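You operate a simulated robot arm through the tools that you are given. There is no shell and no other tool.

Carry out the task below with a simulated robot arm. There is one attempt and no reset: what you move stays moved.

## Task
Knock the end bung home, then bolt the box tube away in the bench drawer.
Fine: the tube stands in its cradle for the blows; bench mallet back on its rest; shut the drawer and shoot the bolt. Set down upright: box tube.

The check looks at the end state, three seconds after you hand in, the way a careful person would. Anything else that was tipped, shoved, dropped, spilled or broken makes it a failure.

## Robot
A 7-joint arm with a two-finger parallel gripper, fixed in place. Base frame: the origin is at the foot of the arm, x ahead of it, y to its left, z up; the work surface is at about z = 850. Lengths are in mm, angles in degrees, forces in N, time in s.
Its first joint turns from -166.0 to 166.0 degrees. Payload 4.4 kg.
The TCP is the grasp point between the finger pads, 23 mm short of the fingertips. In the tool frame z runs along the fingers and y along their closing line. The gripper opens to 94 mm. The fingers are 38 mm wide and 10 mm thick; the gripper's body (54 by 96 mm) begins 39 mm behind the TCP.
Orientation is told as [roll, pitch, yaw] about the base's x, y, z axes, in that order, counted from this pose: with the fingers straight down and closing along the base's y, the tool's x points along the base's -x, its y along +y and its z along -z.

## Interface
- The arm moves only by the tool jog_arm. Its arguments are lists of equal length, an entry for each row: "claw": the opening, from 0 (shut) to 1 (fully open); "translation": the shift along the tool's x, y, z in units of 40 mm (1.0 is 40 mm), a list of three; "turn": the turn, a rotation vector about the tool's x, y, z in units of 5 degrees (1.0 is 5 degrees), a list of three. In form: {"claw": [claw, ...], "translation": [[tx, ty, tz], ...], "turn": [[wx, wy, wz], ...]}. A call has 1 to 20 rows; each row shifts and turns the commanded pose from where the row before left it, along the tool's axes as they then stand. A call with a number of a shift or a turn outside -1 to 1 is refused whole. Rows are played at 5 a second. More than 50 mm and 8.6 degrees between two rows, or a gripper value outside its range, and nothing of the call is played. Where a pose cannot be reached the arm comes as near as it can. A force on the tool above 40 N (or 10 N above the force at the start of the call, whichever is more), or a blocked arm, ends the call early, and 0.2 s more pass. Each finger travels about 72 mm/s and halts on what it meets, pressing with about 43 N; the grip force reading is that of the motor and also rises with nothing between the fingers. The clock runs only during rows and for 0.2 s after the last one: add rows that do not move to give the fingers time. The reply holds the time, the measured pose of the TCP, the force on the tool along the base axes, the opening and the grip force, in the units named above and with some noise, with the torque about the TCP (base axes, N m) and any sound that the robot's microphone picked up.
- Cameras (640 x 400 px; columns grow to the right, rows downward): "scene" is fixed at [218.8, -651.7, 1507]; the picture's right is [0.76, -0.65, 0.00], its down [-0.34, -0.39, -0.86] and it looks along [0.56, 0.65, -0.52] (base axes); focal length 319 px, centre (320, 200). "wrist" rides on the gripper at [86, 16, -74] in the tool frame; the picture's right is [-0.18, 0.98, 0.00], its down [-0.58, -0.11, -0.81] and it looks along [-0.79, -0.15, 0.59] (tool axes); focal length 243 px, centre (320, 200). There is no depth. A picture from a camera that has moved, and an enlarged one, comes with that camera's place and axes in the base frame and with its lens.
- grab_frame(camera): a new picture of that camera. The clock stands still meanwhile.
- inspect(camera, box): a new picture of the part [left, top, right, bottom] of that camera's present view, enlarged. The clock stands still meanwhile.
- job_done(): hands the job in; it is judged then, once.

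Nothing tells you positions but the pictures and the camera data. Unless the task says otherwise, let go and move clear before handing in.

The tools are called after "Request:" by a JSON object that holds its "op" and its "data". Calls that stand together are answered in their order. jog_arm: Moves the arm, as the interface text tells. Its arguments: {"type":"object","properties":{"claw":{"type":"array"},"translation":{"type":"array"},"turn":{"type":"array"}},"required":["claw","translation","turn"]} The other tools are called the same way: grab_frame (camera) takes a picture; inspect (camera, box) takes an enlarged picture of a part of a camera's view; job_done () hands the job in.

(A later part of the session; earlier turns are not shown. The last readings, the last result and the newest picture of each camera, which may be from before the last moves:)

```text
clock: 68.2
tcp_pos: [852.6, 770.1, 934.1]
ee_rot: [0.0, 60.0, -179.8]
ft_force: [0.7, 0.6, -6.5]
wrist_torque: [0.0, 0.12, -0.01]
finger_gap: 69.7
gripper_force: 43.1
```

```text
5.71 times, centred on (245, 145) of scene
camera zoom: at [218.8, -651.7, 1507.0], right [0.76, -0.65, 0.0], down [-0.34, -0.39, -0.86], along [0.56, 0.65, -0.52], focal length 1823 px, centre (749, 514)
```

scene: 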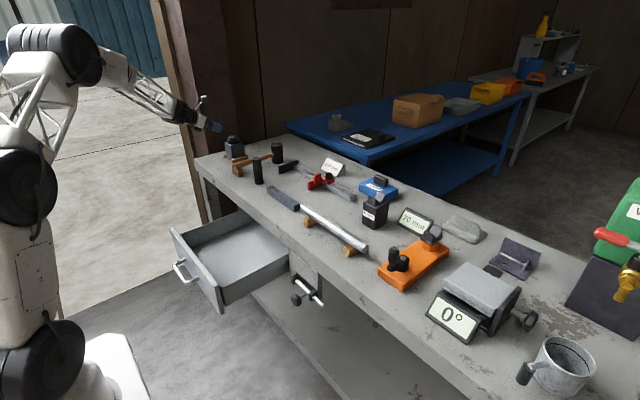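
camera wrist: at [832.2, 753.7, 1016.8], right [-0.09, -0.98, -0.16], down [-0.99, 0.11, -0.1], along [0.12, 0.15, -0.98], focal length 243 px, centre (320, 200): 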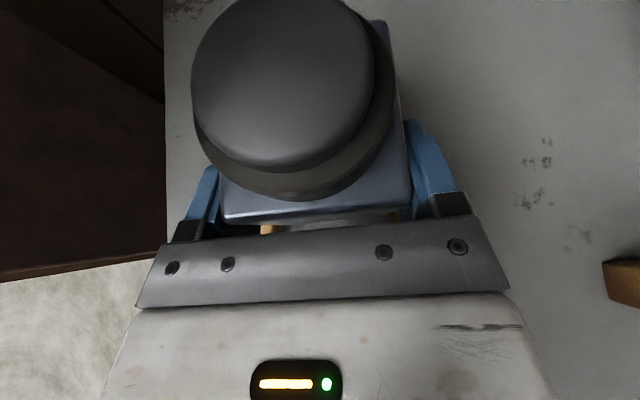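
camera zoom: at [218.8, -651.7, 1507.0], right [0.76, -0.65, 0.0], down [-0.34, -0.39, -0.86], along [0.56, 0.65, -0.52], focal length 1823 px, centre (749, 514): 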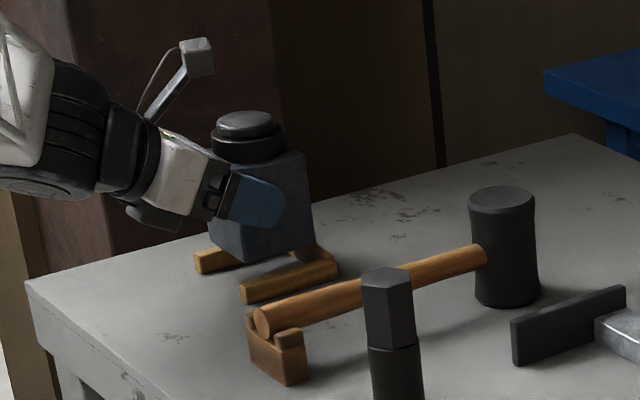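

The tube lifted cleanly at about 0.65 kg and is still upright. A 60°-tilted hand is awkward in the drawer, so I'll set the tube down on clear bench at about (752, 410) and re-grip from above. First I'll lift, retreat and move across.

Request:
{"op": "jog_arm", "data": {"claw": [0.5, 0.5, 0.5, 0.5, 0.5, 0.5, 0.5, 0.5, 0.5, 0.5, 0.5, 0.5, 0.5, 0.5, 0.5, 0.5, 0.5, 0.5, 0.5, 0.5], "translation": [[0.5, 0, -0.289], [0.742, 0, -0.428], [0.742, 0, -0.428], [0.742, 0, -0.428], [-0.25, 0, -0.433], [-0.4, 0, -0.693], [-0.4, 0, -0.693], [-0.4325, 0, -0.749], [0, 0.5, 0], [0, 0.9, 0], [0, 0.9, 0], [0, 0.9, 0], [0, 0.9, 0], [0, 0.9, 0], [0, 0.9, 0], [0, 0.9, 0], [0, 0.9, 0], [0, 0.9, 0], [0, 0.4, 0], [0, 0, 0]], "turn": [[0, 0, 0], [0, 0, 0], [0, 0, 0], [0, 0, 0], [0, 0, 0], [0, 0, 0], [0, 0, 0], [0, 0, 0], [0, 0, 0], [0, 0, 0], [0, 0, 0], [0, 0, 0], [0, 0, 0], [0, 0, 0], [0, 0, 0], [0, 0, 0], [0, 0, 0], [0, 0, 0], [0, 0, 0], [0, 0, 0]]}}

Request:
{"op": "grab_frame", "data": {"camera": "scene"}}

Request:
{"op": "inspect", "data": {"camera": "wrist", "box": [0, 0, 640, 200]}}

```text
clock: 72.4
tcp_pos: [736.2, 409.0, 1060.5]
ee_rot: [0.0, 60.0, -179.9]
ft_force: [-0.7, 0.1, -6.2]
wrist_torque: [0.02, 0.11, -0.04]
finger_gap: 70.0
gripper_force: 42.9
```

```text
taken
```

scene: 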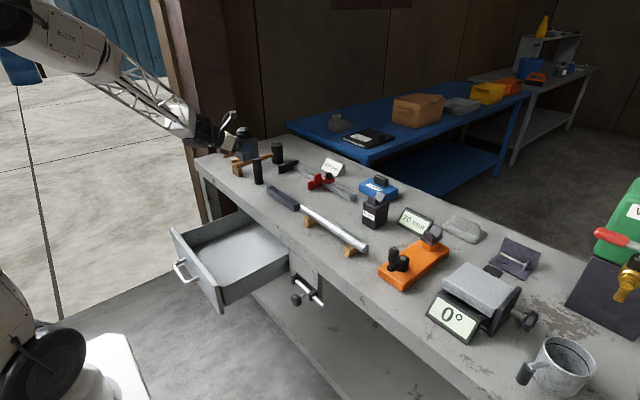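

```text
1.00 times, centred on (320, 100) of wrist (not enlarged: the box is as wide or as high as the picture)
camera zoom: at [714.5, 393.4, 1173.2], right [-0.09, -0.98, -0.16], down [-0.99, 0.11, -0.1], along [0.12, 0.15, -0.98], focal length 243 px, centre (320, 300)
```

zoom: 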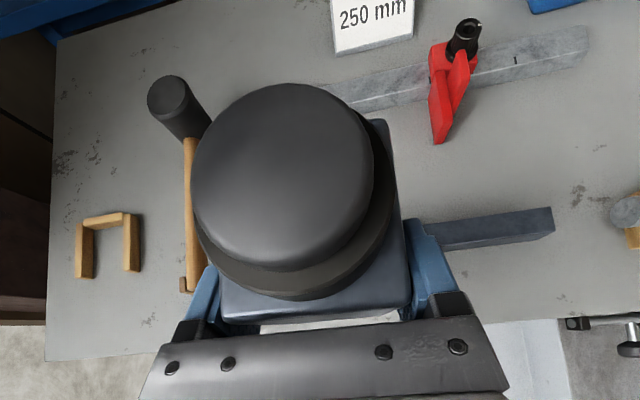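

The tube is over the front strip, clear of the other items. I'll lower to just above the bench.

Request:
{"op": "jog_arm", "data": {"claw": [0.5, 0.5, 0.5, 0.5, 0.5, 0.5, 0.5], "translation": [[-0.6, 0, 0.3465], [-0.8, 0, 0.462], [-0.8, 0, 0.462], [-0.7, 0, 0.404], [-0.304, 0, 0.1755], [0, 0, 0], [0, 0, 0]], "turn": [[0, 0, 0], [0, 0, 0], [0, 0, 0], [0, 0, 0], [0, 0, 0], [0, 0, 0], [0, 0, 0]]}}

Request:
{"op": "inspect", "data": {"camera": "scene", "box": [210, 130, 320, 230]}}

Request:
{"op": "grab_frame", "data": {"camera": "wrist"}}

```text
clock: 74.0
tcp_pos: [734.0, 410.2, 913.0]
ee_rot: [0.0, 60.1, -179.8]
ft_force: [0.9, -0.4, -6.7]
wrist_torque: [0.04, 0.1, 0.01]
finger_gap: 70.0
gripper_force: 42.9
```

```text
4.00 times, centred on (265, 180) of scene
camera zoom: at [218.8, -651.7, 1507.0], right [0.76, -0.65, 0.0], down [-0.34, -0.39, -0.86], along [0.56, 0.65, -0.52], focal length 1276 px, centre (540, 280)
```

zoom: 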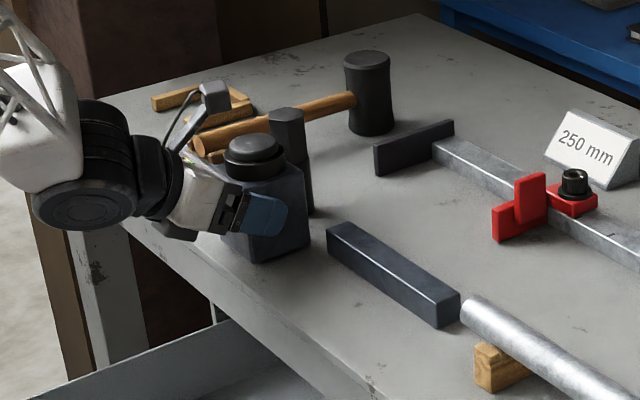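

```text
taken
camera wrist: at [714.1, 393.9, 1024.2], right [-0.09, -0.98, -0.16], down [-0.99, 0.11, -0.1], along [0.12, 0.15, -0.98], focal length 243 px, centre (320, 200)
```

wrist: 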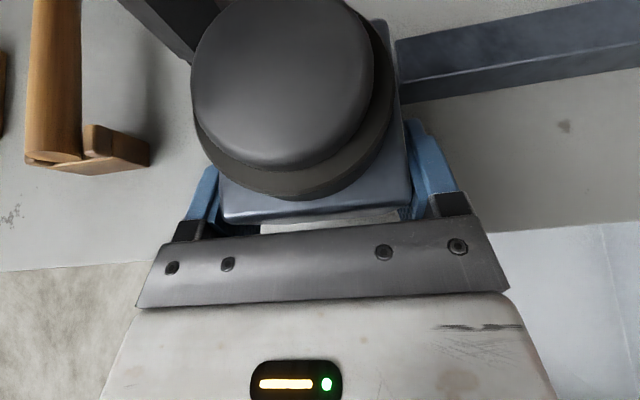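

The bar's near edge is at x≈800 and the tube's far face at x≈787, so there's room. I'll lower the last few millimetres gently.

Request:
{"op": "jog_arm", "data": {"claw": [0.5, 0.5, 0.5, 0.5, 0.5], "translation": [[-0.0866, 0, 0.05], [-0.0433, 0, 0.025], [-0.0217, 0, 0.0125], [0, 0, 0], [0, 0, 0]], "turn": [[0, 0, 0], [0, 0, 0], [0, 0, 0], [0, 0, 0], [0, 0, 0]]}}

```text
clock: 75.2
tcp_pos: [734.5, 410.3, 905.9]
ee_rot: [-0.1, 59.9, -179.9]
ft_force: [0.4, 0.7, -6.5]
wrist_torque: [0.0, 0.13, -0.01]
finger_gap: 69.9
gripper_force: 43.2
```

Request:
{"op": "jog_arm", "data": {"claw": [0.5, 0.5, 0.5, 0.5], "translation": [[-0.0217, 0, 0.0125], [-0.0217, 0, 0.0125], [0, 0, 0], [0, 0, 0]], "turn": [[0, 0, 0], [0, 0, 0], [0, 0, 0], [0, 0, 0]]}}

```text
clock: 76.2
tcp_pos: [736.1, 409.8, 904.6]
ee_rot: [0.0, 60.0, -180.0]
ft_force: [-1.1, -1.7, 6.7]
wrist_torque: [-0.37, 0.47, 0.02]
finger_gap: 70.0
gripper_force: 43.1
```

The tube is on the bench. I'll open the gripper, back straight out in −x, and look.

Request:
{"op": "jog_arm", "data": {"claw": [0.5, 0.78, 0.85, 0.95, 1, 1, 1], "translation": [[0.0108, 0, -0.0062], [0, 0, 0], [0, 0, 0], [0, 0, 0], [0, 0, 0], [0, 0, 0], [0, 0, 0]], "turn": [[0, 0, 0], [0, 0, 0], [0, 0, 0], [0, 0, 0], [0, 0, 0], [0, 0, 0], [0, 0, 0]]}}

Request:
{"op": "inspect", "data": {"camera": "scene", "box": [210, 130, 320, 230]}}

Request:
{"op": "grab_frame", "data": {"camera": "wrist"}}

```text
clock: 77.8
tcp_pos: [734.6, 410.6, 903.4]
ee_rot: [0.0, 60.0, -179.9]
ft_force: [0.6, -0.6, 0.2]
wrist_torque: [-0.01, 0.01, 0.01]
finger_gap: 93.9
gripper_force: 0.0
```

```text
4.00 times, centred on (265, 180) of scene
camera zoom: at [218.8, -651.7, 1507.0], right [0.76, -0.65, 0.0], down [-0.34, -0.39, -0.86], along [0.56, 0.65, -0.52], focal length 1276 px, centre (540, 280)
```

zoom: 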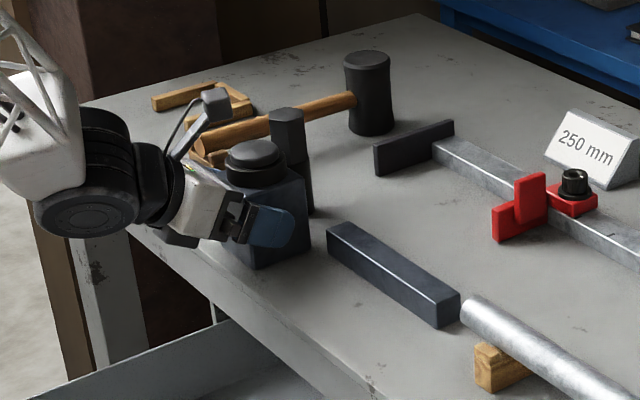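

```text
taken
camera wrist: at [714.3, 394.0, 1016.3], right [-0.09, -0.98, -0.16], down [-0.99, 0.11, -0.1], along [0.12, 0.15, -0.98], focal length 243 px, centre (320, 200)
```

wrist: 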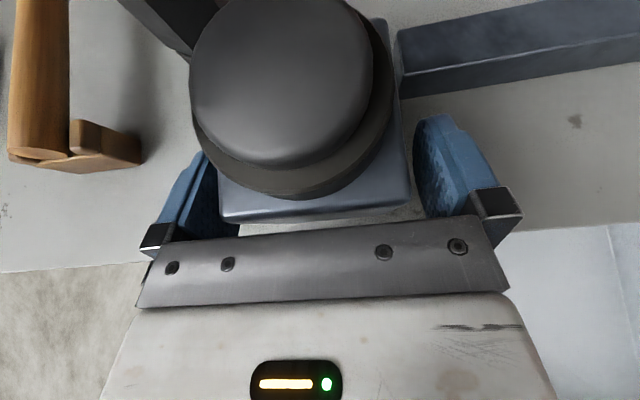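

The tube is standing freely. I'll retreat, rise, turn the tool vertical, and move over it.

Request:
{"op": "jog_arm", "data": {"claw": [1, 1, 1, 1, 1, 1, 1, 1, 1, 1, 1, 1, 1, 1, 1, 1, 1, 1, 1, 1], "translation": [[-0.25, 0, -0.433], [-0.4, 0, -0.693], [-0.4, 0, -0.693], [0.866, 0, -0.5], [0.866, 0, -0.5], [0.866, 0, -0.5], [0.866, 0, -0.5], [0, 0, 0], [0, 0, 0], [0, 0, 0], [0, 0, 0], [0, 0, 0], [0, 0, 0], [0, 0, 0], [0, 0, 0], [0, 0, 0], [0, 0, 0], [0, 0, 0], [0, 0, 0], [0, 0, 0]], "turn": [[0, 0, 0], [0, 0, 0], [0, 0, 0], [0, 0, 0], [0, 0, 0], [0, 0, 0], [0, 0, 0], [0, -1, 0], [0, -1, 0], [0, -1, 0], [0, -1, 0], [0, -1, 0], [0, -1, 0], [0, -1, 0], [0, -1, 0], [0, -1, 0], [0, -1, 0], [0, -1, 0], [0, -1, 0], [0, 0, 0]]}}

Request:
{"op": "grab_frame", "data": {"camera": "scene"}}

Request:
{"op": "inspect", "data": {"camera": "scene", "box": [210, 130, 320, 230]}}

Request:
{"op": "grab_frame", "data": {"camera": "wrist"}}

```text
clock: 82.0
tcp_pos: [651.1, 409.7, 1063.7]
ee_rot: [0.0, 0.0, -179.8]
ft_force: [-0.1, 0.0, -0.1]
wrist_torque: [0.01, 0.0, -0.02]
finger_gap: 94.1
gripper_force: 0.2
```

```text
taken
```

scene: 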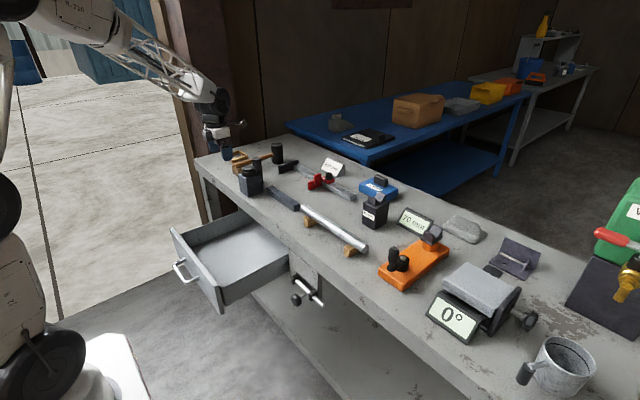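

```text
4.00 times, centred on (265, 180) of scene
camera zoom: at [218.8, -651.7, 1507.0], right [0.76, -0.65, 0.0], down [-0.34, -0.39, -0.86], along [0.56, 0.65, -0.52], focal length 1276 px, centre (540, 280)
```

zoom: 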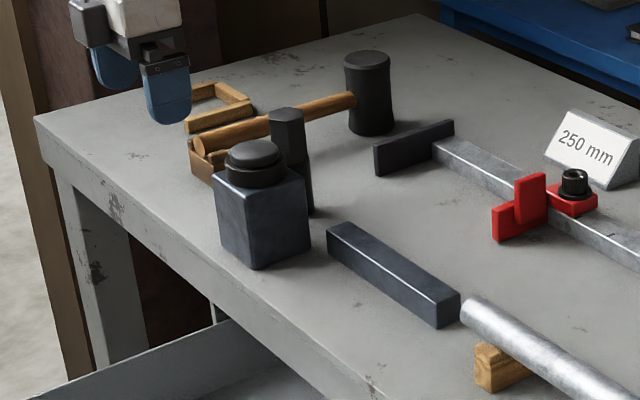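

```text
taken
camera wrist: at [738.2, 393.8, 1138.2], right [-0.18, -0.98, 0.0], down [-0.58, 0.11, 0.81], along [-0.79, 0.15, -0.59], focal length 243 px, centre (320, 200)
```

wrist: 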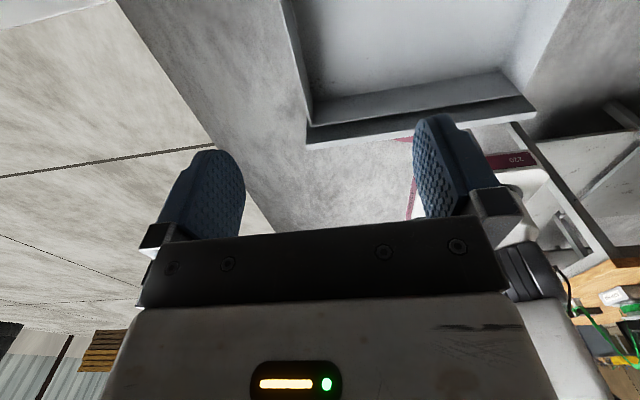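

The vertical pose works and the tube stands clear. I'll use this look-back view to measure the drawer.

Request:
{"op": "inspect", "data": {"camera": "wrist", "box": [0, 0, 640, 20]}}

Request:
{"op": "inspect", "data": {"camera": "scene", "box": [160, 200, 300, 320]}}

```text
1.00 times, centred on (320, 10) of wrist (not enlarged: the box is as wide or as high as the picture)
camera zoom: at [738.2, 393.8, 1138.2], right [-0.18, -0.98, 0.0], down [-0.58, 0.11, 0.81], along [-0.79, 0.15, -0.59], focal length 243 px, centre (320, 390)
```

zoom: 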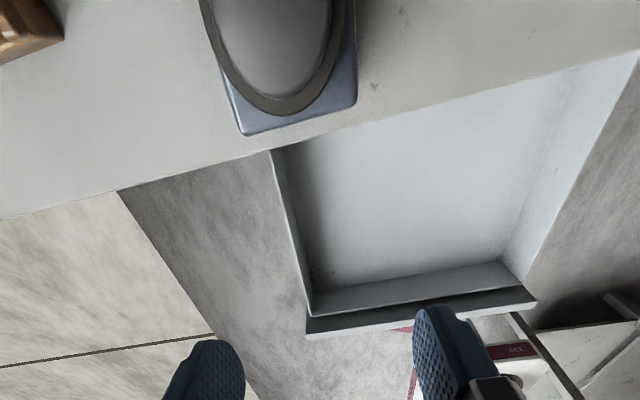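

```text
3.33 times, centred on (230, 260) of scene
camera zoom: at [218.8, -651.7, 1507.0], right [0.76, -0.65, 0.0], down [-0.34, -0.39, -0.86], along [0.56, 0.65, -0.52], focal length 1064 px, centre (620, 0)
```

zoom: 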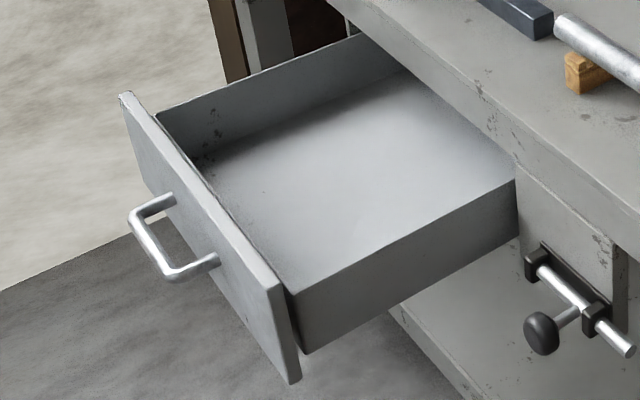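

Request:
{"op": "inspect", "data": {"camera": "wrist", "box": [290, 60, 550, 160]}}

Request:
{"op": "inspect", "data": {"camera": "wrist", "box": [250, 0, 390, 60]}}

Request:
{"op": "inspect", "data": {"camera": "scene", "box": [166, 215, 236, 320]}}

Request:
{"op": "inspect", "data": {"camera": "scene", "box": [200, 200, 330, 300]}}

```text
2.46 times, centred on (420, 110) of wrist
camera zoom: at [738.2, 393.8, 1138.2], right [-0.18, -0.98, 0.0], down [-0.58, 0.11, 0.81], along [-0.79, 0.15, -0.59], focal length 597 px, centre (74, 422)
```

zoom: 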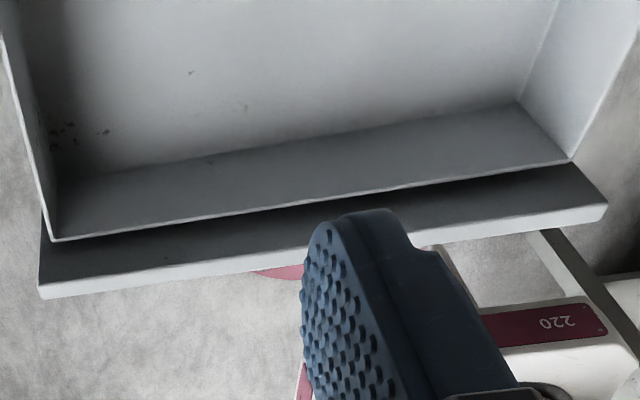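

```text
4.57 times, centred on (320, 30) of wrist
camera zoom: at [738.2, 393.8, 1138.2], right [-0.18, -0.98, 0.0], down [-0.58, 0.11, 0.81], along [-0.79, 0.15, -0.59], focal length 1109 px, centre (320, 977)
```

zoom: 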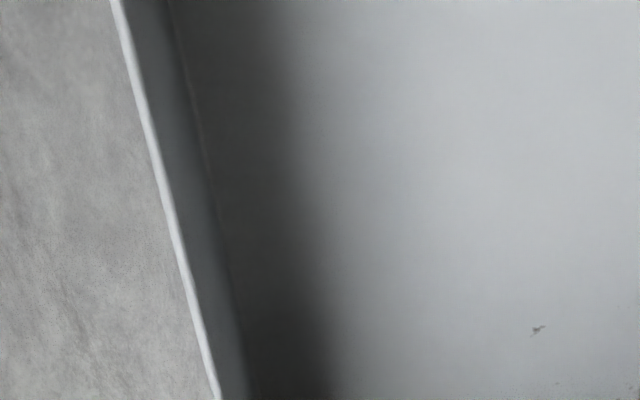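

```text
3.81 times, centred on (201, 268) of scene
camera zoom: at [218.8, -651.7, 1507.0], right [0.76, -0.65, 0.0], down [-0.34, -0.39, -0.86], along [0.56, 0.65, -0.52], focal length 1216 px, centre (773, -57)
```

zoom: 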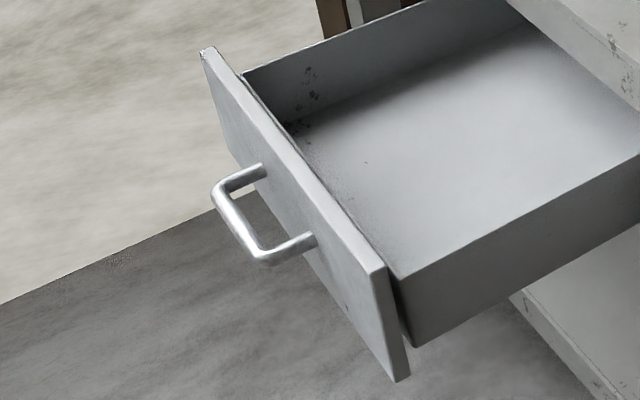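

```text
4.00 times, centred on (265, 250) of scene
camera zoom: at [218.8, -651.7, 1507.0], right [0.76, -0.65, 0.0], down [-0.34, -0.39, -0.86], along [0.56, 0.65, -0.52], focal length 1276 px, centre (540, 0)
```

zoom: 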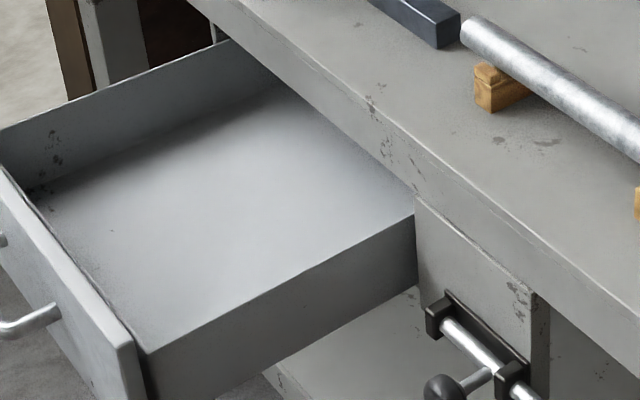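

Drawer measurements: the tray floor is at z≈675, its walls rise to about 747, and the front panel is at x≈430–445 with its top at about 777. The bench slab's underside is at about 793. The tube, about 109 mm tall with the bung home, should just fit upright. I'll move above the tube at (755, 410) and descend to re-grip.

Request:
{"op": "jog_arm", "data": {"claw": [1, 1, 1, 1, 1, 1, 1], "translation": [[0.8, 0, 0], [0.9, 0, 0], [0.9, 0, 0], [0, 0, 0.8], [0, 0, 0.7], [0, 0, 0], [0, 0, 0]], "turn": [[0, 0, 0], [0, 0, 0], [0, 0, 0], [0, 0, 0], [0, 0, 0], [0, 0, 0], [0, 0, 0]]}}

Request:
{"op": "grab_frame", "data": {"camera": "wrist"}}

Request:
{"op": "inspect", "data": {"camera": "scene", "box": [210, 110, 310, 210]}}

```text
clock: 83.6
tcp_pos: [756.3, 408.3, 1002.8]
ee_rot: [0.1, -0.1, -179.8]
ft_force: [0.4, -0.2, 0.7]
wrist_torque: [0.01, 0.01, 0.02]
finger_gap: 94.1
gripper_force: 0.2
```

```text
taken
camera wrist: at [843.2, 393.6, 1078.6], right [-0.18, -0.98, 0.0], down [-0.58, 0.11, 0.81], along [-0.79, 0.15, -0.59], focal length 243 px, centre (320, 200)
```

wrist: 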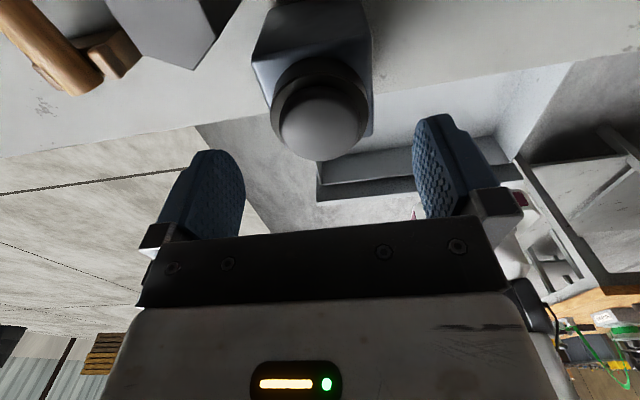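

```text
4.00 times, centred on (260, 160) of scene
camera zoom: at [218.8, -651.7, 1507.0], right [0.76, -0.65, 0.0], down [-0.34, -0.39, -0.86], along [0.56, 0.65, -0.52], focal length 1276 px, centre (560, 360)
```

zoom: 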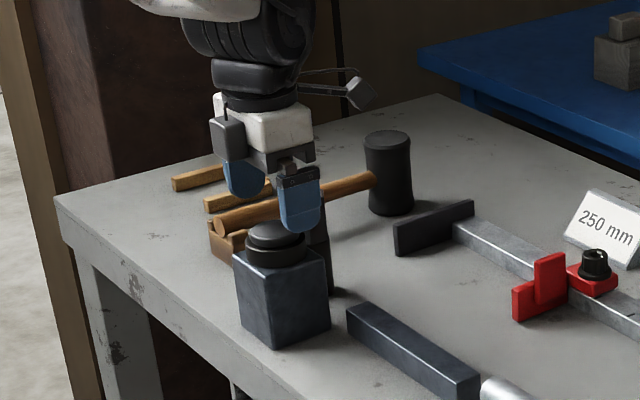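

Request:
{"op": "jog_arm", "data": {"claw": [1, 1, 1, 1, 1], "translation": [[0.03, -0.025, 0.8], [0, 0, 0.8], [0, 0, 0.295], [0, 0, 0], [0, 0, 0]], "turn": [[0, 0, 0], [0, 0, 0], [0, 0, 0], [0, 0, 0], [0, 0, 0]]}}

Request:
{"op": "grab_frame", "data": {"camera": "wrist"}}

Request:
{"op": "inspect", "data": {"camera": "scene", "box": [210, 110, 310, 210]}}

```text
clock: 84.8
tcp_pos: [755.7, 410.6, 928.3]
ee_rot: [0.0, 0.1, -179.8]
ft_force: [0.2, 0.1, -0.6]
wrist_torque: [-0.03, 0.0, -0.05]
finger_gap: 93.8
gripper_force: 0.1
```

```text
taken
camera wrist: at [843.6, 394.9, 1002.8], right [-0.18, -0.98, 0.0], down [-0.58, 0.11, 0.81], along [-0.79, 0.15, -0.59], focal length 243 px, centre (320, 200)
```

wrist: 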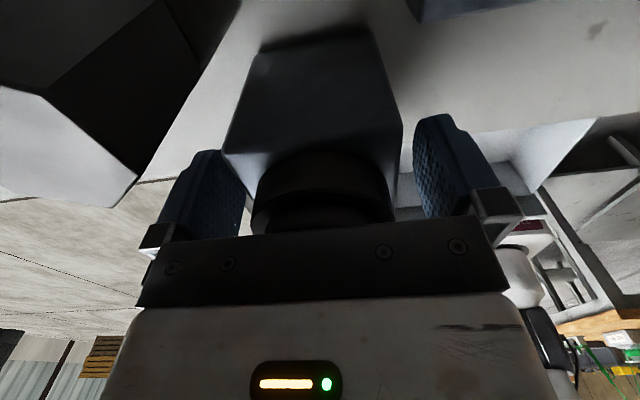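

```text
4.00 times, centred on (260, 160) of scene
camera zoom: at [218.8, -651.7, 1507.0], right [0.76, -0.65, 0.0], down [-0.34, -0.39, -0.86], along [0.56, 0.65, -0.52], focal length 1276 px, centre (560, 360)
```

zoom: 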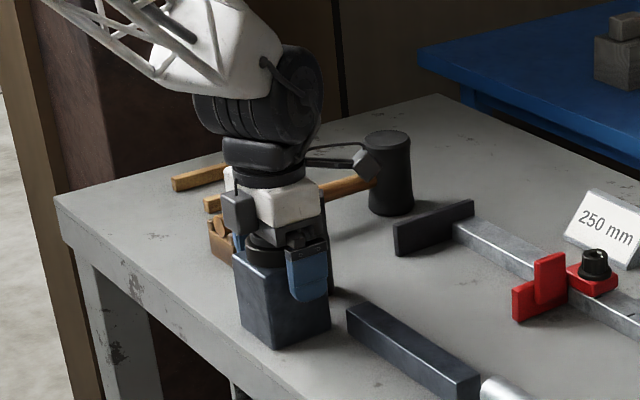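

The fingers straddle the tube with palm clearance, so I'll close and lift slightly.

Request:
{"op": "jog_arm", "data": {"claw": [0.85, 0.75, 0.7, 0.6, 0.5, 0.5, 0.5], "translation": [[0, 0, 0], [0, 0, 0], [0, 0, 0], [0, 0, 0], [0, 0, 0], [0, 0, 0], [0, 0, 0]], "turn": [[0, 0, 0], [0, 0, 0], [0, 0, 0], [0, 0, 0], [0, 0, 0], [0, 0, 0], [0, 0, 0]]}}

Request:
{"op": "jog_arm", "data": {"claw": [0.5, 0.5, 0.5, 0.5], "translation": [[0, 0, -0.15], [0, 0, -0.35], [0, 0, 0], [0, 0, 0]], "turn": [[0, 0, 0], [0, 0, 0], [0, 0, 0], [0, 0, 0]]}}

Request:
{"op": "inspect", "data": {"camera": "scene", "box": [210, 110, 310, 210]}}

```text
clock: 86.4
tcp_pos: [756.0, 409.4, 928.6]
ee_rot: [0.1, 0.0, -179.8]
ft_force: [1.1, -2.0, 0.0]
wrist_torque: [-0.06, 0.13, 0.05]
finger_gap: 69.8
gripper_force: 43.0
```

```text
clock: 87.4
tcp_pos: [755.8, 411.9, 947.5]
ee_rot: [0.0, 0.0, -179.9]
ft_force: [0.6, -0.3, -7.7]
wrist_torque: [0.01, -0.04, 0.03]
finger_gap: 69.7
gripper_force: 43.0
```

```text
4.00 times, centred on (260, 160) of scene
camera zoom: at [218.8, -651.7, 1507.0], right [0.76, -0.65, 0.0], down [-0.34, -0.39, -0.86], along [0.56, 0.65, -0.52], focal length 1276 px, centre (560, 360)
```

zoom: 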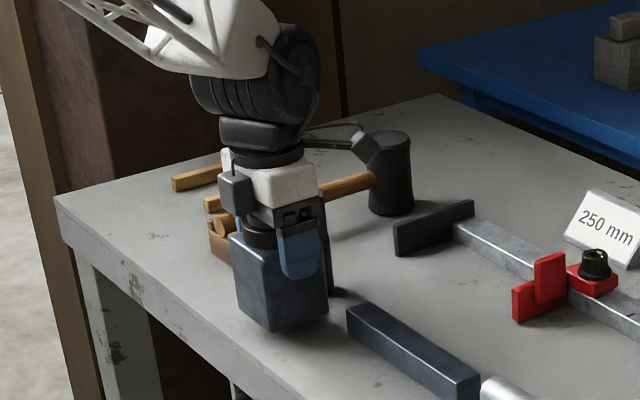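

It's held upright with a balanced load. I'll carry it over the drawer at about (570, 280).

Request:
{"op": "jog_arm", "data": {"claw": [0.5, 0.5, 0.5, 0.5, 0.5, 0.5, 0.5, 0.5, 0.5, 0.5, 0.5, 0.5], "translation": [[0, 0, -0.75], [0, 0, -0.75], [-0.4, 0.3, 0], [-0.775, 0.546, 0], [-0.775, 0.546, 0], [-0.775, 0.546, 0], [-0.775, 0.546, 0], [-0.775, 0.546, 0], [-0.375, 0.245, 0], [0, 0, 0.5], [0, 0, 0], [0, 0, 0]], "turn": [[0, 0, 0], [0, 0, 0], [0, 0, 0], [0, 0, 0], [0, 0, 0], [0, 0, 0], [0, 0, 0], [0, 0, 0], [0, 0, 0], [0, 0, 0], [0, 0, 0], [0, 0, 0]]}}

Request:
{"op": "grab_frame", "data": {"camera": "scene"}}

Request:
{"op": "grab_frame", "data": {"camera": "wrist"}}

```text
clock: 90.0
tcp_pos: [570.0, 280.6, 987.3]
ee_rot: [0.1, 0.1, -179.9]
ft_force: [-0.6, 0.1, -6.1]
wrist_torque: [0.01, -0.02, -0.03]
finger_gap: 70.0
gripper_force: 42.9
```

```text
taken
```

scene: 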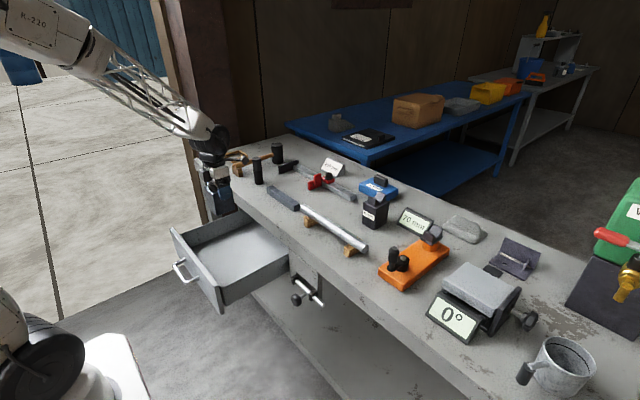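

```text
taken
camera wrist: at [657.7, 264.1, 1062.2], right [-0.18, -0.98, 0.0], down [-0.58, 0.11, 0.81], along [-0.79, 0.15, -0.59], focal length 243 px, centre (320, 200)
```

wrist: 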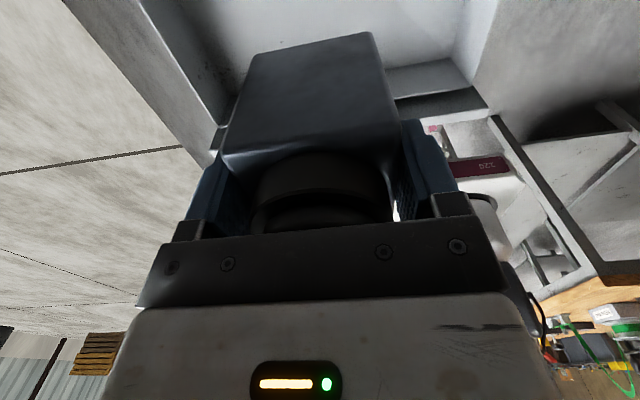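

I'll lower into the drawer to tube bottom z≈722, then check.

Request:
{"op": "jog_arm", "data": {"claw": [0.5, 0.5, 0.5, 0.5, 0.5, 0.5, 0.5, 0.5], "translation": [[0, 0, 0.6], [0, 0, 0.9], [0, 0, 0.9], [0, 0, 0.9], [0, 0, 0.9], [0, 0, 0.48], [0, 0, 0], [0, 0, 0]], "turn": [[0, 0, 0], [0, 0, 0], [0, 0, 0], [0, 0, 0], [0, 0, 0], [0, 0, 0], [0, 0, 0], [0, 0, 0]]}}

Request:
{"op": "inspect", "data": {"camera": "scene", "box": [160, 150, 320, 310]}}

Request:
{"op": "grab_frame", "data": {"camera": "wrist"}}

```text
clock: 91.8
tcp_pos: [570.9, 280.4, 799.6]
ee_rot: [0.0, -0.1, -179.9]
ft_force: [-0.9, 0.2, -7.6]
wrist_torque: [0.01, -0.04, -0.01]
finger_gap: 69.6
gripper_force: 43.1
```

```text
2.50 times, centred on (240, 230) of scene
camera zoom: at [218.8, -651.7, 1507.0], right [0.76, -0.65, 0.0], down [-0.34, -0.39, -0.86], along [0.56, 0.65, -0.52], focal length 798 px, centre (520, 125)
```

zoom: 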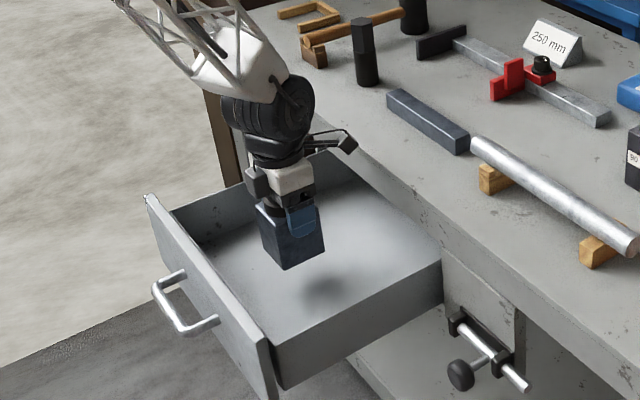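

```text
taken
camera wrist: at [658.1, 264.6, 875.2], right [-0.18, -0.98, 0.0], down [-0.58, 0.11, 0.81], along [-0.79, 0.15, -0.59], focal length 243 px, centre (320, 200)
```

wrist: 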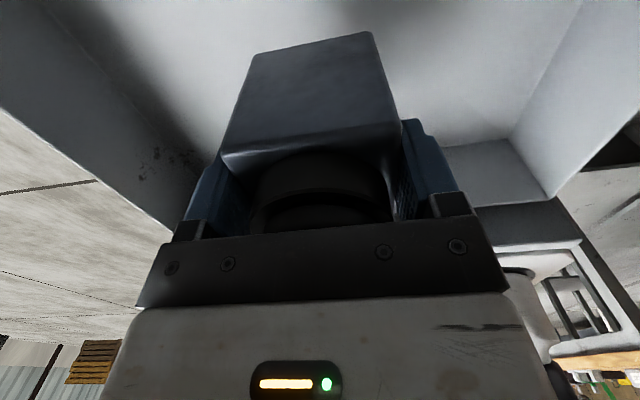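

I'll shift −20 mm in x for more clearance between the camera and the bench edge, then lower close to the tray floor.

Request:
{"op": "jog_arm", "data": {"claw": [0.5, 0.5, 0.5, 0.5, 0.5, 0.5], "translation": [[-0.5, 0, 0], [0, 0, 0.5], [0, 0, 0.3], [0, 0, 0.1], [0, 0, 0], [0, 0, 0]], "turn": [[0, 0, 0], [0, 0, 0], [0, 0, 0], [0, 0, 0], [0, 0, 0], [0, 0, 0]]}}

Request:
{"op": "inspect", "data": {"camera": "scene", "box": [180, 180, 290, 280]}}

```text
clock: 93.2
tcp_pos: [549.4, 279.5, 763.6]
ee_rot: [0.0, 0.0, -179.8]
ft_force: [-0.4, -0.2, -6.2]
wrist_torque: [-0.02, 0.01, 0.01]
finger_gap: 69.9
gripper_force: 43.1
```

```text
4.00 times, centred on (235, 230) of scene
camera zoom: at [218.8, -651.7, 1507.0], right [0.76, -0.65, 0.0], down [-0.34, -0.39, -0.86], along [0.56, 0.65, -0.52], focal length 1276 px, centre (660, 80)
```

zoom: 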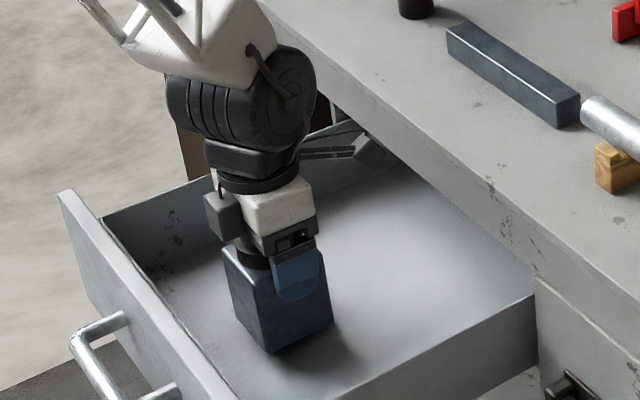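

Request:
{"op": "jog_arm", "data": {"claw": [0.5, 0.5, 0.5, 0.5], "translation": [[0, 0, 0.08], [0, 0, 0.06], [0, 0, 0], [0, 0, 0]], "turn": [[0, 0, 0], [0, 0, 0], [0, 0, 0], [0, 0, 0]]}}

Request:
{"op": "inspect", "data": {"camera": "scene", "box": [190, 210, 260, 280]}}

```text
clock: 94.2
tcp_pos: [550.6, 279.5, 759.1]
ee_rot: [0.0, 0.0, -180.1]
ft_force: [0.1, 0.7, -6.2]
wrist_torque: [-0.02, -0.02, 0.01]
finger_gap: 69.6
gripper_force: 43.2
```

```text
5.71 times, centred on (225, 245) of scene
camera zoom: at [218.8, -651.7, 1507.0], right [0.76, -0.65, 0.0], down [-0.34, -0.39, -0.86], along [0.56, 0.65, -0.52], focal length 1823 px, centre (863, -57)
```

zoom: 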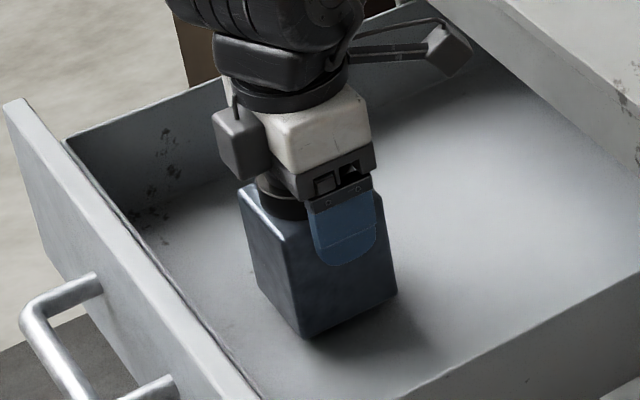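

Request:
{"op": "jog_arm", "data": {"claw": [0.5, 0.5, 0.5, 0.5], "translation": [[0, 0, 0.04], [0, 0, 0.04], [0, 0, 0], [0, 0, 0]], "turn": [[0, 0, 0], [0, 0, 0], [0, 0, 0], [0, 0, 0]]}}

```text
clock: 95.2
tcp_pos: [549.7, 279.4, 754.8]
ee_rot: [0.0, 0.0, -179.9]
ft_force: [0.3, -0.7, -6.4]
wrist_torque: [-0.02, -0.03, -0.01]
finger_gap: 69.9
gripper_force: 43.1
```

Request:
{"op": "jog_arm", "data": {"claw": [0.5, 0.5, 0.5, 0.5], "translation": [[0, 0, 0.03], [0, 0, 0.03], [0, 0, 0], [0, 0, 0]], "turn": [[0, 0, 0], [0, 0, 0], [0, 0, 0], [0, 0, 0]]}}

Request:
{"op": "inspect", "data": {"camera": "scene", "box": [190, 210, 260, 280]}}

```text
clock: 96.2
tcp_pos: [550.7, 279.8, 753.6]
ee_rot: [0.0, 0.1, -179.8]
ft_force: [-0.3, -0.1, -7.0]
wrist_torque: [0.0, -0.03, 0.02]
finger_gap: 69.9
gripper_force: 42.6
```

```text
5.71 times, centred on (225, 245) of scene
camera zoom: at [218.8, -651.7, 1507.0], right [0.76, -0.65, 0.0], down [-0.34, -0.39, -0.86], along [0.56, 0.65, -0.52], focal length 1823 px, centre (863, -57)
```

zoom: 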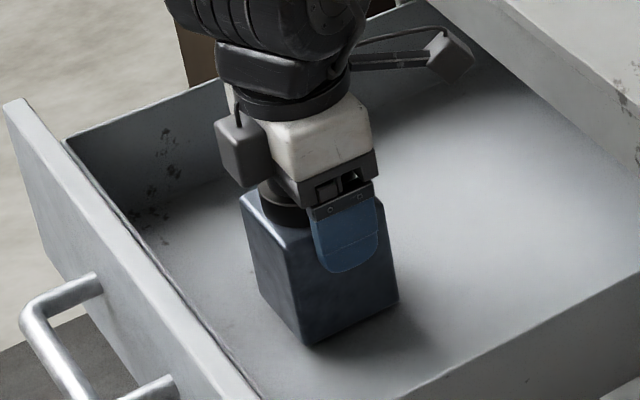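

Request:
{"op": "jog_arm", "data": {"claw": [0.5, 0.5, 0.5, 0.5], "translation": [[0, 0, 0.03], [0, 0, 0.03], [0, 0, 0], [0, 0, 0]], "turn": [[0, 0, 0], [0, 0, 0], [0, 0, 0], [0, 0, 0]]}}

Request:
{"op": "jog_arm", "data": {"claw": [0.5, 0.5, 0.5], "translation": [[0, 0, 0.03], [0, 0, 0], [0, 0, 0]], "turn": [[0, 0, 0], [0, 0, 0], [0, 0, 0]]}}

```text
clock: 97.2
tcp_pos: [550.2, 279.2, 750.5]
ee_rot: [0.0, 0.0, -179.9]
ft_force: [-0.4, 0.7, -7.0]
wrist_torque: [0.02, 0.0, 0.02]
finger_gap: 69.8
gripper_force: 42.9
```

```text
clock: 98.0
tcp_pos: [549.4, 279.5, 750.0]
ee_rot: [-0.1, 0.0, -180.0]
ft_force: [0.7, 0.3, -6.3]
wrist_torque: [-0.03, -0.03, 0.0]
finger_gap: 69.7
gripper_force: 43.2
```

Request:
{"op": "jog_arm", "data": {"claw": [0.5, 0.5, 0.5, 0.5], "translation": [[0, 0, 0.03], [0, 0, 0.03], [0, 0, 0], [0, 0, 0]], "turn": [[0, 0, 0], [0, 0, 0], [0, 0, 0], [0, 0, 0]]}}

Request:
{"op": "inspect", "data": {"camera": "scene", "box": [190, 210, 260, 280]}}

```text
clock: 99.0
tcp_pos: [549.2, 279.3, 746.9]
ee_rot: [0.1, 0.0, -179.9]
ft_force: [-0.4, -0.3, -6.6]
wrist_torque: [0.01, -0.05, -0.03]
finger_gap: 70.0
gripper_force: 42.3
```

```text
5.71 times, centred on (225, 245) of scene
camera zoom: at [218.8, -651.7, 1507.0], right [0.76, -0.65, 0.0], down [-0.34, -0.39, -0.86], along [0.56, 0.65, -0.52], focal length 1823 px, centre (863, -57)
```

zoom: 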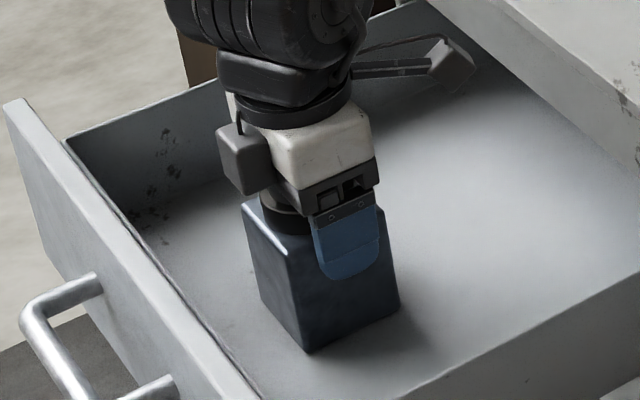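

Request:
{"op": "jog_arm", "data": {"claw": [0.5, 0.5, 0.5, 0.5], "translation": [[0, 0, 0.03], [0, 0, 0.03], [0, 0, 0], [0, 0, 0]], "turn": [[0, 0, 0], [0, 0, 0], [0, 0, 0], [0, 0, 0]]}}

```text
clock: 100.0
tcp_pos: [550.5, 280.3, 745.1]
ee_rot: [0.0, 0.1, -179.9]
ft_force: [2.8, -9.2, 26.7]
wrist_torque: [-0.26, -0.15, -0.03]
finger_gap: 70.0
gripper_force: 43.4
```

The tube is on the tray floor (z≈667), giving more headroom than I estimated. I'll ease the push, open gently, then rise straight up.

Request:
{"op": "jog_arm", "data": {"claw": [0.5, 0.5], "translation": [[0, 0, -0.03], [0, 0, 0]], "turn": [[0, 0, 0], [0, 0, 0]]}}

Request:
{"op": "jog_arm", "data": {"claw": [0.78, 0.85, 0.95, 1, 1, 1, 1], "translation": [[0, 0, 0], [0, 0, 0], [0, 0, 0], [0, 0, 0], [0, 0, 0], [0, 0, 0], [0, 0, 0]], "turn": [[0, 0, 0], [0, 0, 0], [0, 0, 0], [0, 0, 0], [0, 0, 0], [0, 0, 0], [0, 0, 0]]}}

Request:
{"op": "grab_frame", "data": {"camera": "wrist"}}

Request:
{"op": "inspect", "data": {"camera": "scene", "box": [190, 210, 260, 280]}}

```text
clock: 100.6
tcp_pos: [551.0, 280.3, 746.2]
ee_rot: [0.0, 0.0, -179.8]
ft_force: [1.9, 4.0, 4.7]
wrist_torque: [0.68, -0.53, 0.06]
finger_gap: 69.7
gripper_force: 43.3
```

```text
clock: 102.2
tcp_pos: [548.8, 279.8, 746.4]
ee_rot: [0.0, 0.0, -179.9]
ft_force: [1.0, 1.1, 0.1]
wrist_torque: [0.02, 0.0, 0.0]
finger_gap: 93.7
gripper_force: 0.1
```

```text
taken
camera wrist: at [637.5, 264.0, 821.2], right [-0.18, -0.98, 0.0], down [-0.58, 0.11, 0.81], along [-0.79, 0.15, -0.59], focal length 243 px, centre (320, 200)
```

wrist: 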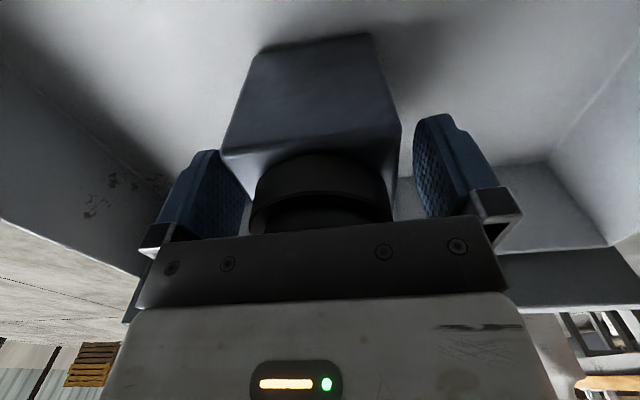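

```text
5.71 times, centred on (225, 245) of scene
camera zoom: at [218.8, -651.7, 1507.0], right [0.76, -0.65, 0.0], down [-0.34, -0.39, -0.86], along [0.56, 0.65, -0.52], focal length 1823 px, centre (863, -57)
```

zoom: 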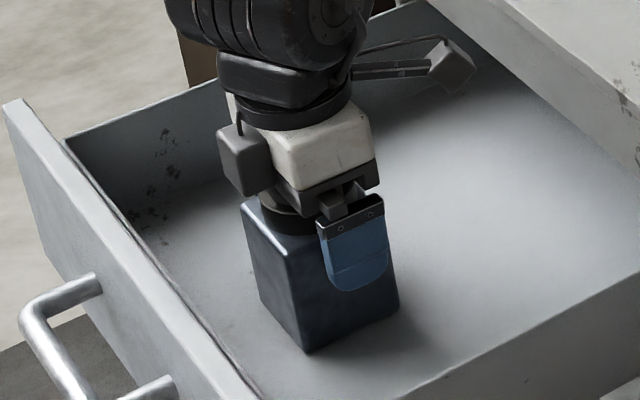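

The tube stands free in the drawer. I'll rise straight up and check it before going round to the drawer front.

Request:
{"op": "jog_arm", "data": {"claw": [1, 1, 1, 1, 1, 1, 1, 1], "translation": [[0, 0, -0.4], [0, 0, -0.8], [0, 0, -1], [0, 0, -1], [0, 0, -1], [0, 0, -1], [0, 0, -1], [0, 0, 0]], "turn": [[0, 0, 0], [0, 0, 0], [0, 0, 0], [0, 0, 0], [0, 0, 0], [0, 0, 0], [0, 0, 0], [0, 0, 0]]}}

Request:
{"op": "inspect", "data": {"camera": "scene", "box": [160, 180, 320, 310]}}

Request:
{"op": "inspect", "data": {"camera": "wrist", "box": [0, 0, 640, 20]}}

```text
clock: 104.0
tcp_pos: [552.3, 278.4, 993.7]
ee_rot: [0.0, 0.0, -179.9]
ft_force: [0.5, 0.4, -0.5]
wrist_torque: [-0.01, 0.03, -0.03]
finger_gap: 93.8
gripper_force: 0.1
```

```text
3.08 times, centred on (240, 245) of scene
camera zoom: at [218.8, -651.7, 1507.0], right [0.76, -0.65, 0.0], down [-0.34, -0.39, -0.86], along [0.56, 0.65, -0.52], focal length 982 px, centre (566, 62)
```

zoom: 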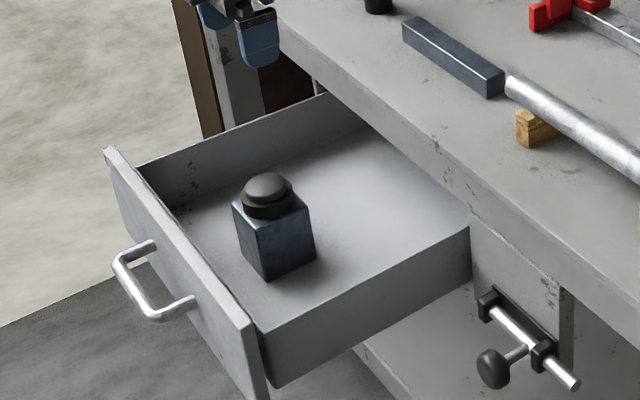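

```text
1.00 times, centred on (320, 10) of wrist (not enlarged: the box is as wide or as high as the picture)
camera zoom: at [638.6, 263.9, 1069.5], right [-0.18, -0.98, 0.0], down [-0.58, 0.11, 0.81], along [-0.79, 0.15, -0.59], focal length 243 px, centre (320, 390)
```

zoom: 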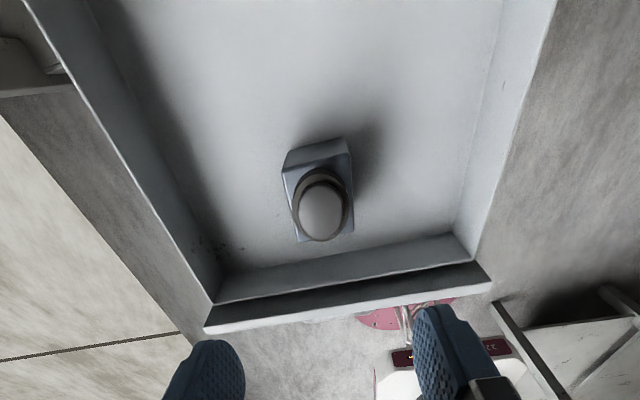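

The tube stands upright in the drawer. Next I'll close the fingers, move back toward the base, and tilt to 60° to push the drawer front above its handle.

Request:
{"op": "jog_arm", "data": {"claw": [0.6, 0.2, 0, 0, 0, 0, 0, 0, 0, 0, 0, 0, 0, 0, 0, 0, 0], "translation": [[-0.9, 0, 0], [-0.9, 0, 0], [-0.9, 0, 0], [0, 0, 0], [0, 0, 0], [0, 0, 0], [0, 0, 0], [0, 0, 0], [0, 0, 0], [0, 0, 0], [0, 0, 0], [0, 0, 0], [0, 0, 0], [0, 0, 0], [0, 0, 0], [0, 0, 0], [0, 0, 0]], "turn": [[0, 0, 0], [0, 0, 0], [0, 0, 0], [0, 1, 0], [0, 1, 0], [0, 1, 0], [0, 1, 0], [0, 1, 0], [0, 1, 0], [0, 1, 0], [0, 1, 0], [0, 1, 0], [0, 1, 0], [0, 1, 0], [0, 1, 0], [0, 0, 0], [0, 0, 0]]}}

Request:
{"op": "grab_frame", "data": {"camera": "wrist"}}

Request:
{"op": "grab_frame", "data": {"camera": "scene"}}

```text
clock: 107.6
tcp_pos: [442.1, 279.5, 994.2]
ee_rot: [0.0, 60.1, -180.1]
ft_force: [0.7, 0.5, 0.0]
wrist_torque: [0.01, 0.0, 0.01]
finger_gap: 0.0
gripper_force: 42.4
```

```text
taken
camera wrist: at [421.7, 263.8, 1106.9], right [-0.09, -0.98, -0.16], down [-0.99, 0.11, -0.1], along [0.12, 0.15, -0.98], focal length 243 px, centre (320, 200)
```

wrist: 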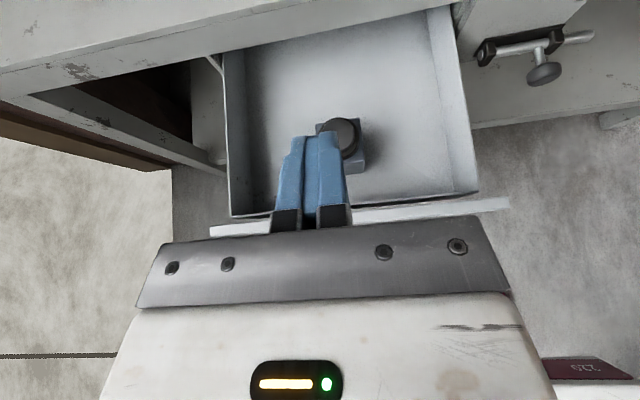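

```text
taken
```

scene: 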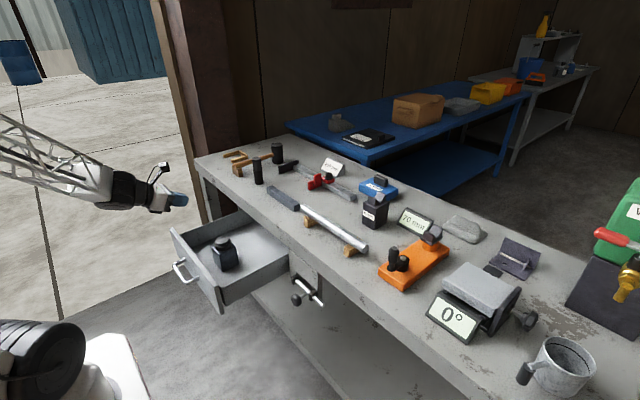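

The wrist view shows the drawer, panel top edge (x≈433) and bolt. I'll move back to x≈365 and go down in front of the panel.

Request:
{"op": "jog_arm", "data": {"claw": [0, 0, 0, 0, 0, 0, 0, 0, 0], "translation": [[-0.48, 0, -0.834], [-0.48, 0, -0.834], [-0.77, 0, 0.4446], [-0.77, 0, 0.4446], [-0.77, 0, 0.4446], [-0.77, 0, 0.4446], [-0.77, 0, 0.4446], [0, 0, 0], [0, 0, 0]], "turn": [[0, 0, 0], [0, 0, 0], [0, 0, 0], [0, 0, 0], [0, 0, 0], [0, 0, 0], [0, 0, 0], [0, 0, 0], [0, 0, 0]]}}

Request:
{"op": "grab_frame", "data": {"camera": "wrist"}}

Request:
{"op": "inspect", "data": {"camera": "scene", "box": [100, 180, 300, 320]}}

```text
clock: 109.6
tcp_pos: [363.9, 280.0, 817.8]
ee_rot: [0.0, 60.0, -179.9]
ft_force: [0.4, -0.7, 0.1]
wrist_torque: [-0.02, -0.02, 0.04]
finger_gap: 0.0
gripper_force: 42.1
```

```text
taken
camera wrist: at [344.8, 264.1, 929.3], right [-0.09, -0.98, -0.16], down [-0.99, 0.11, -0.1], along [0.12, 0.15, -0.98], focal length 243 px, centre (320, 200)
```

wrist: 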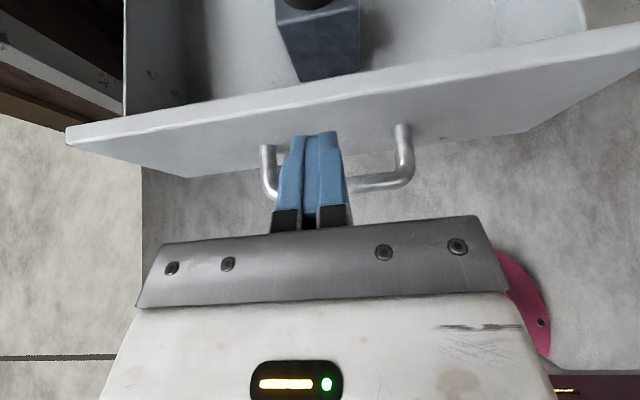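

```text
2.86 times, centred on (200, 250) of scene
camera zoom: at [218.8, -651.7, 1507.0], right [0.76, -0.65, 0.0], down [-0.34, -0.39, -0.86], along [0.56, 0.65, -0.52], focal length 912 px, centre (663, 57)
```

zoom: 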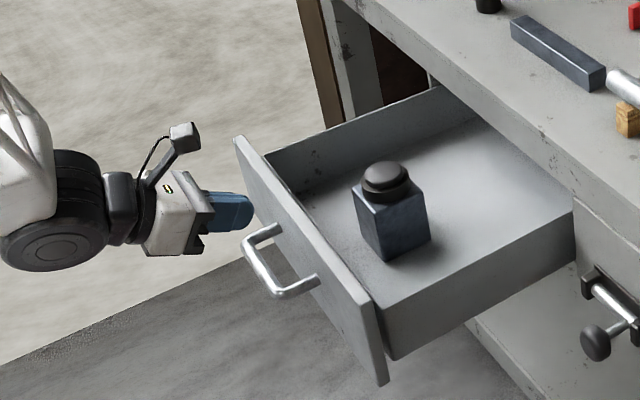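

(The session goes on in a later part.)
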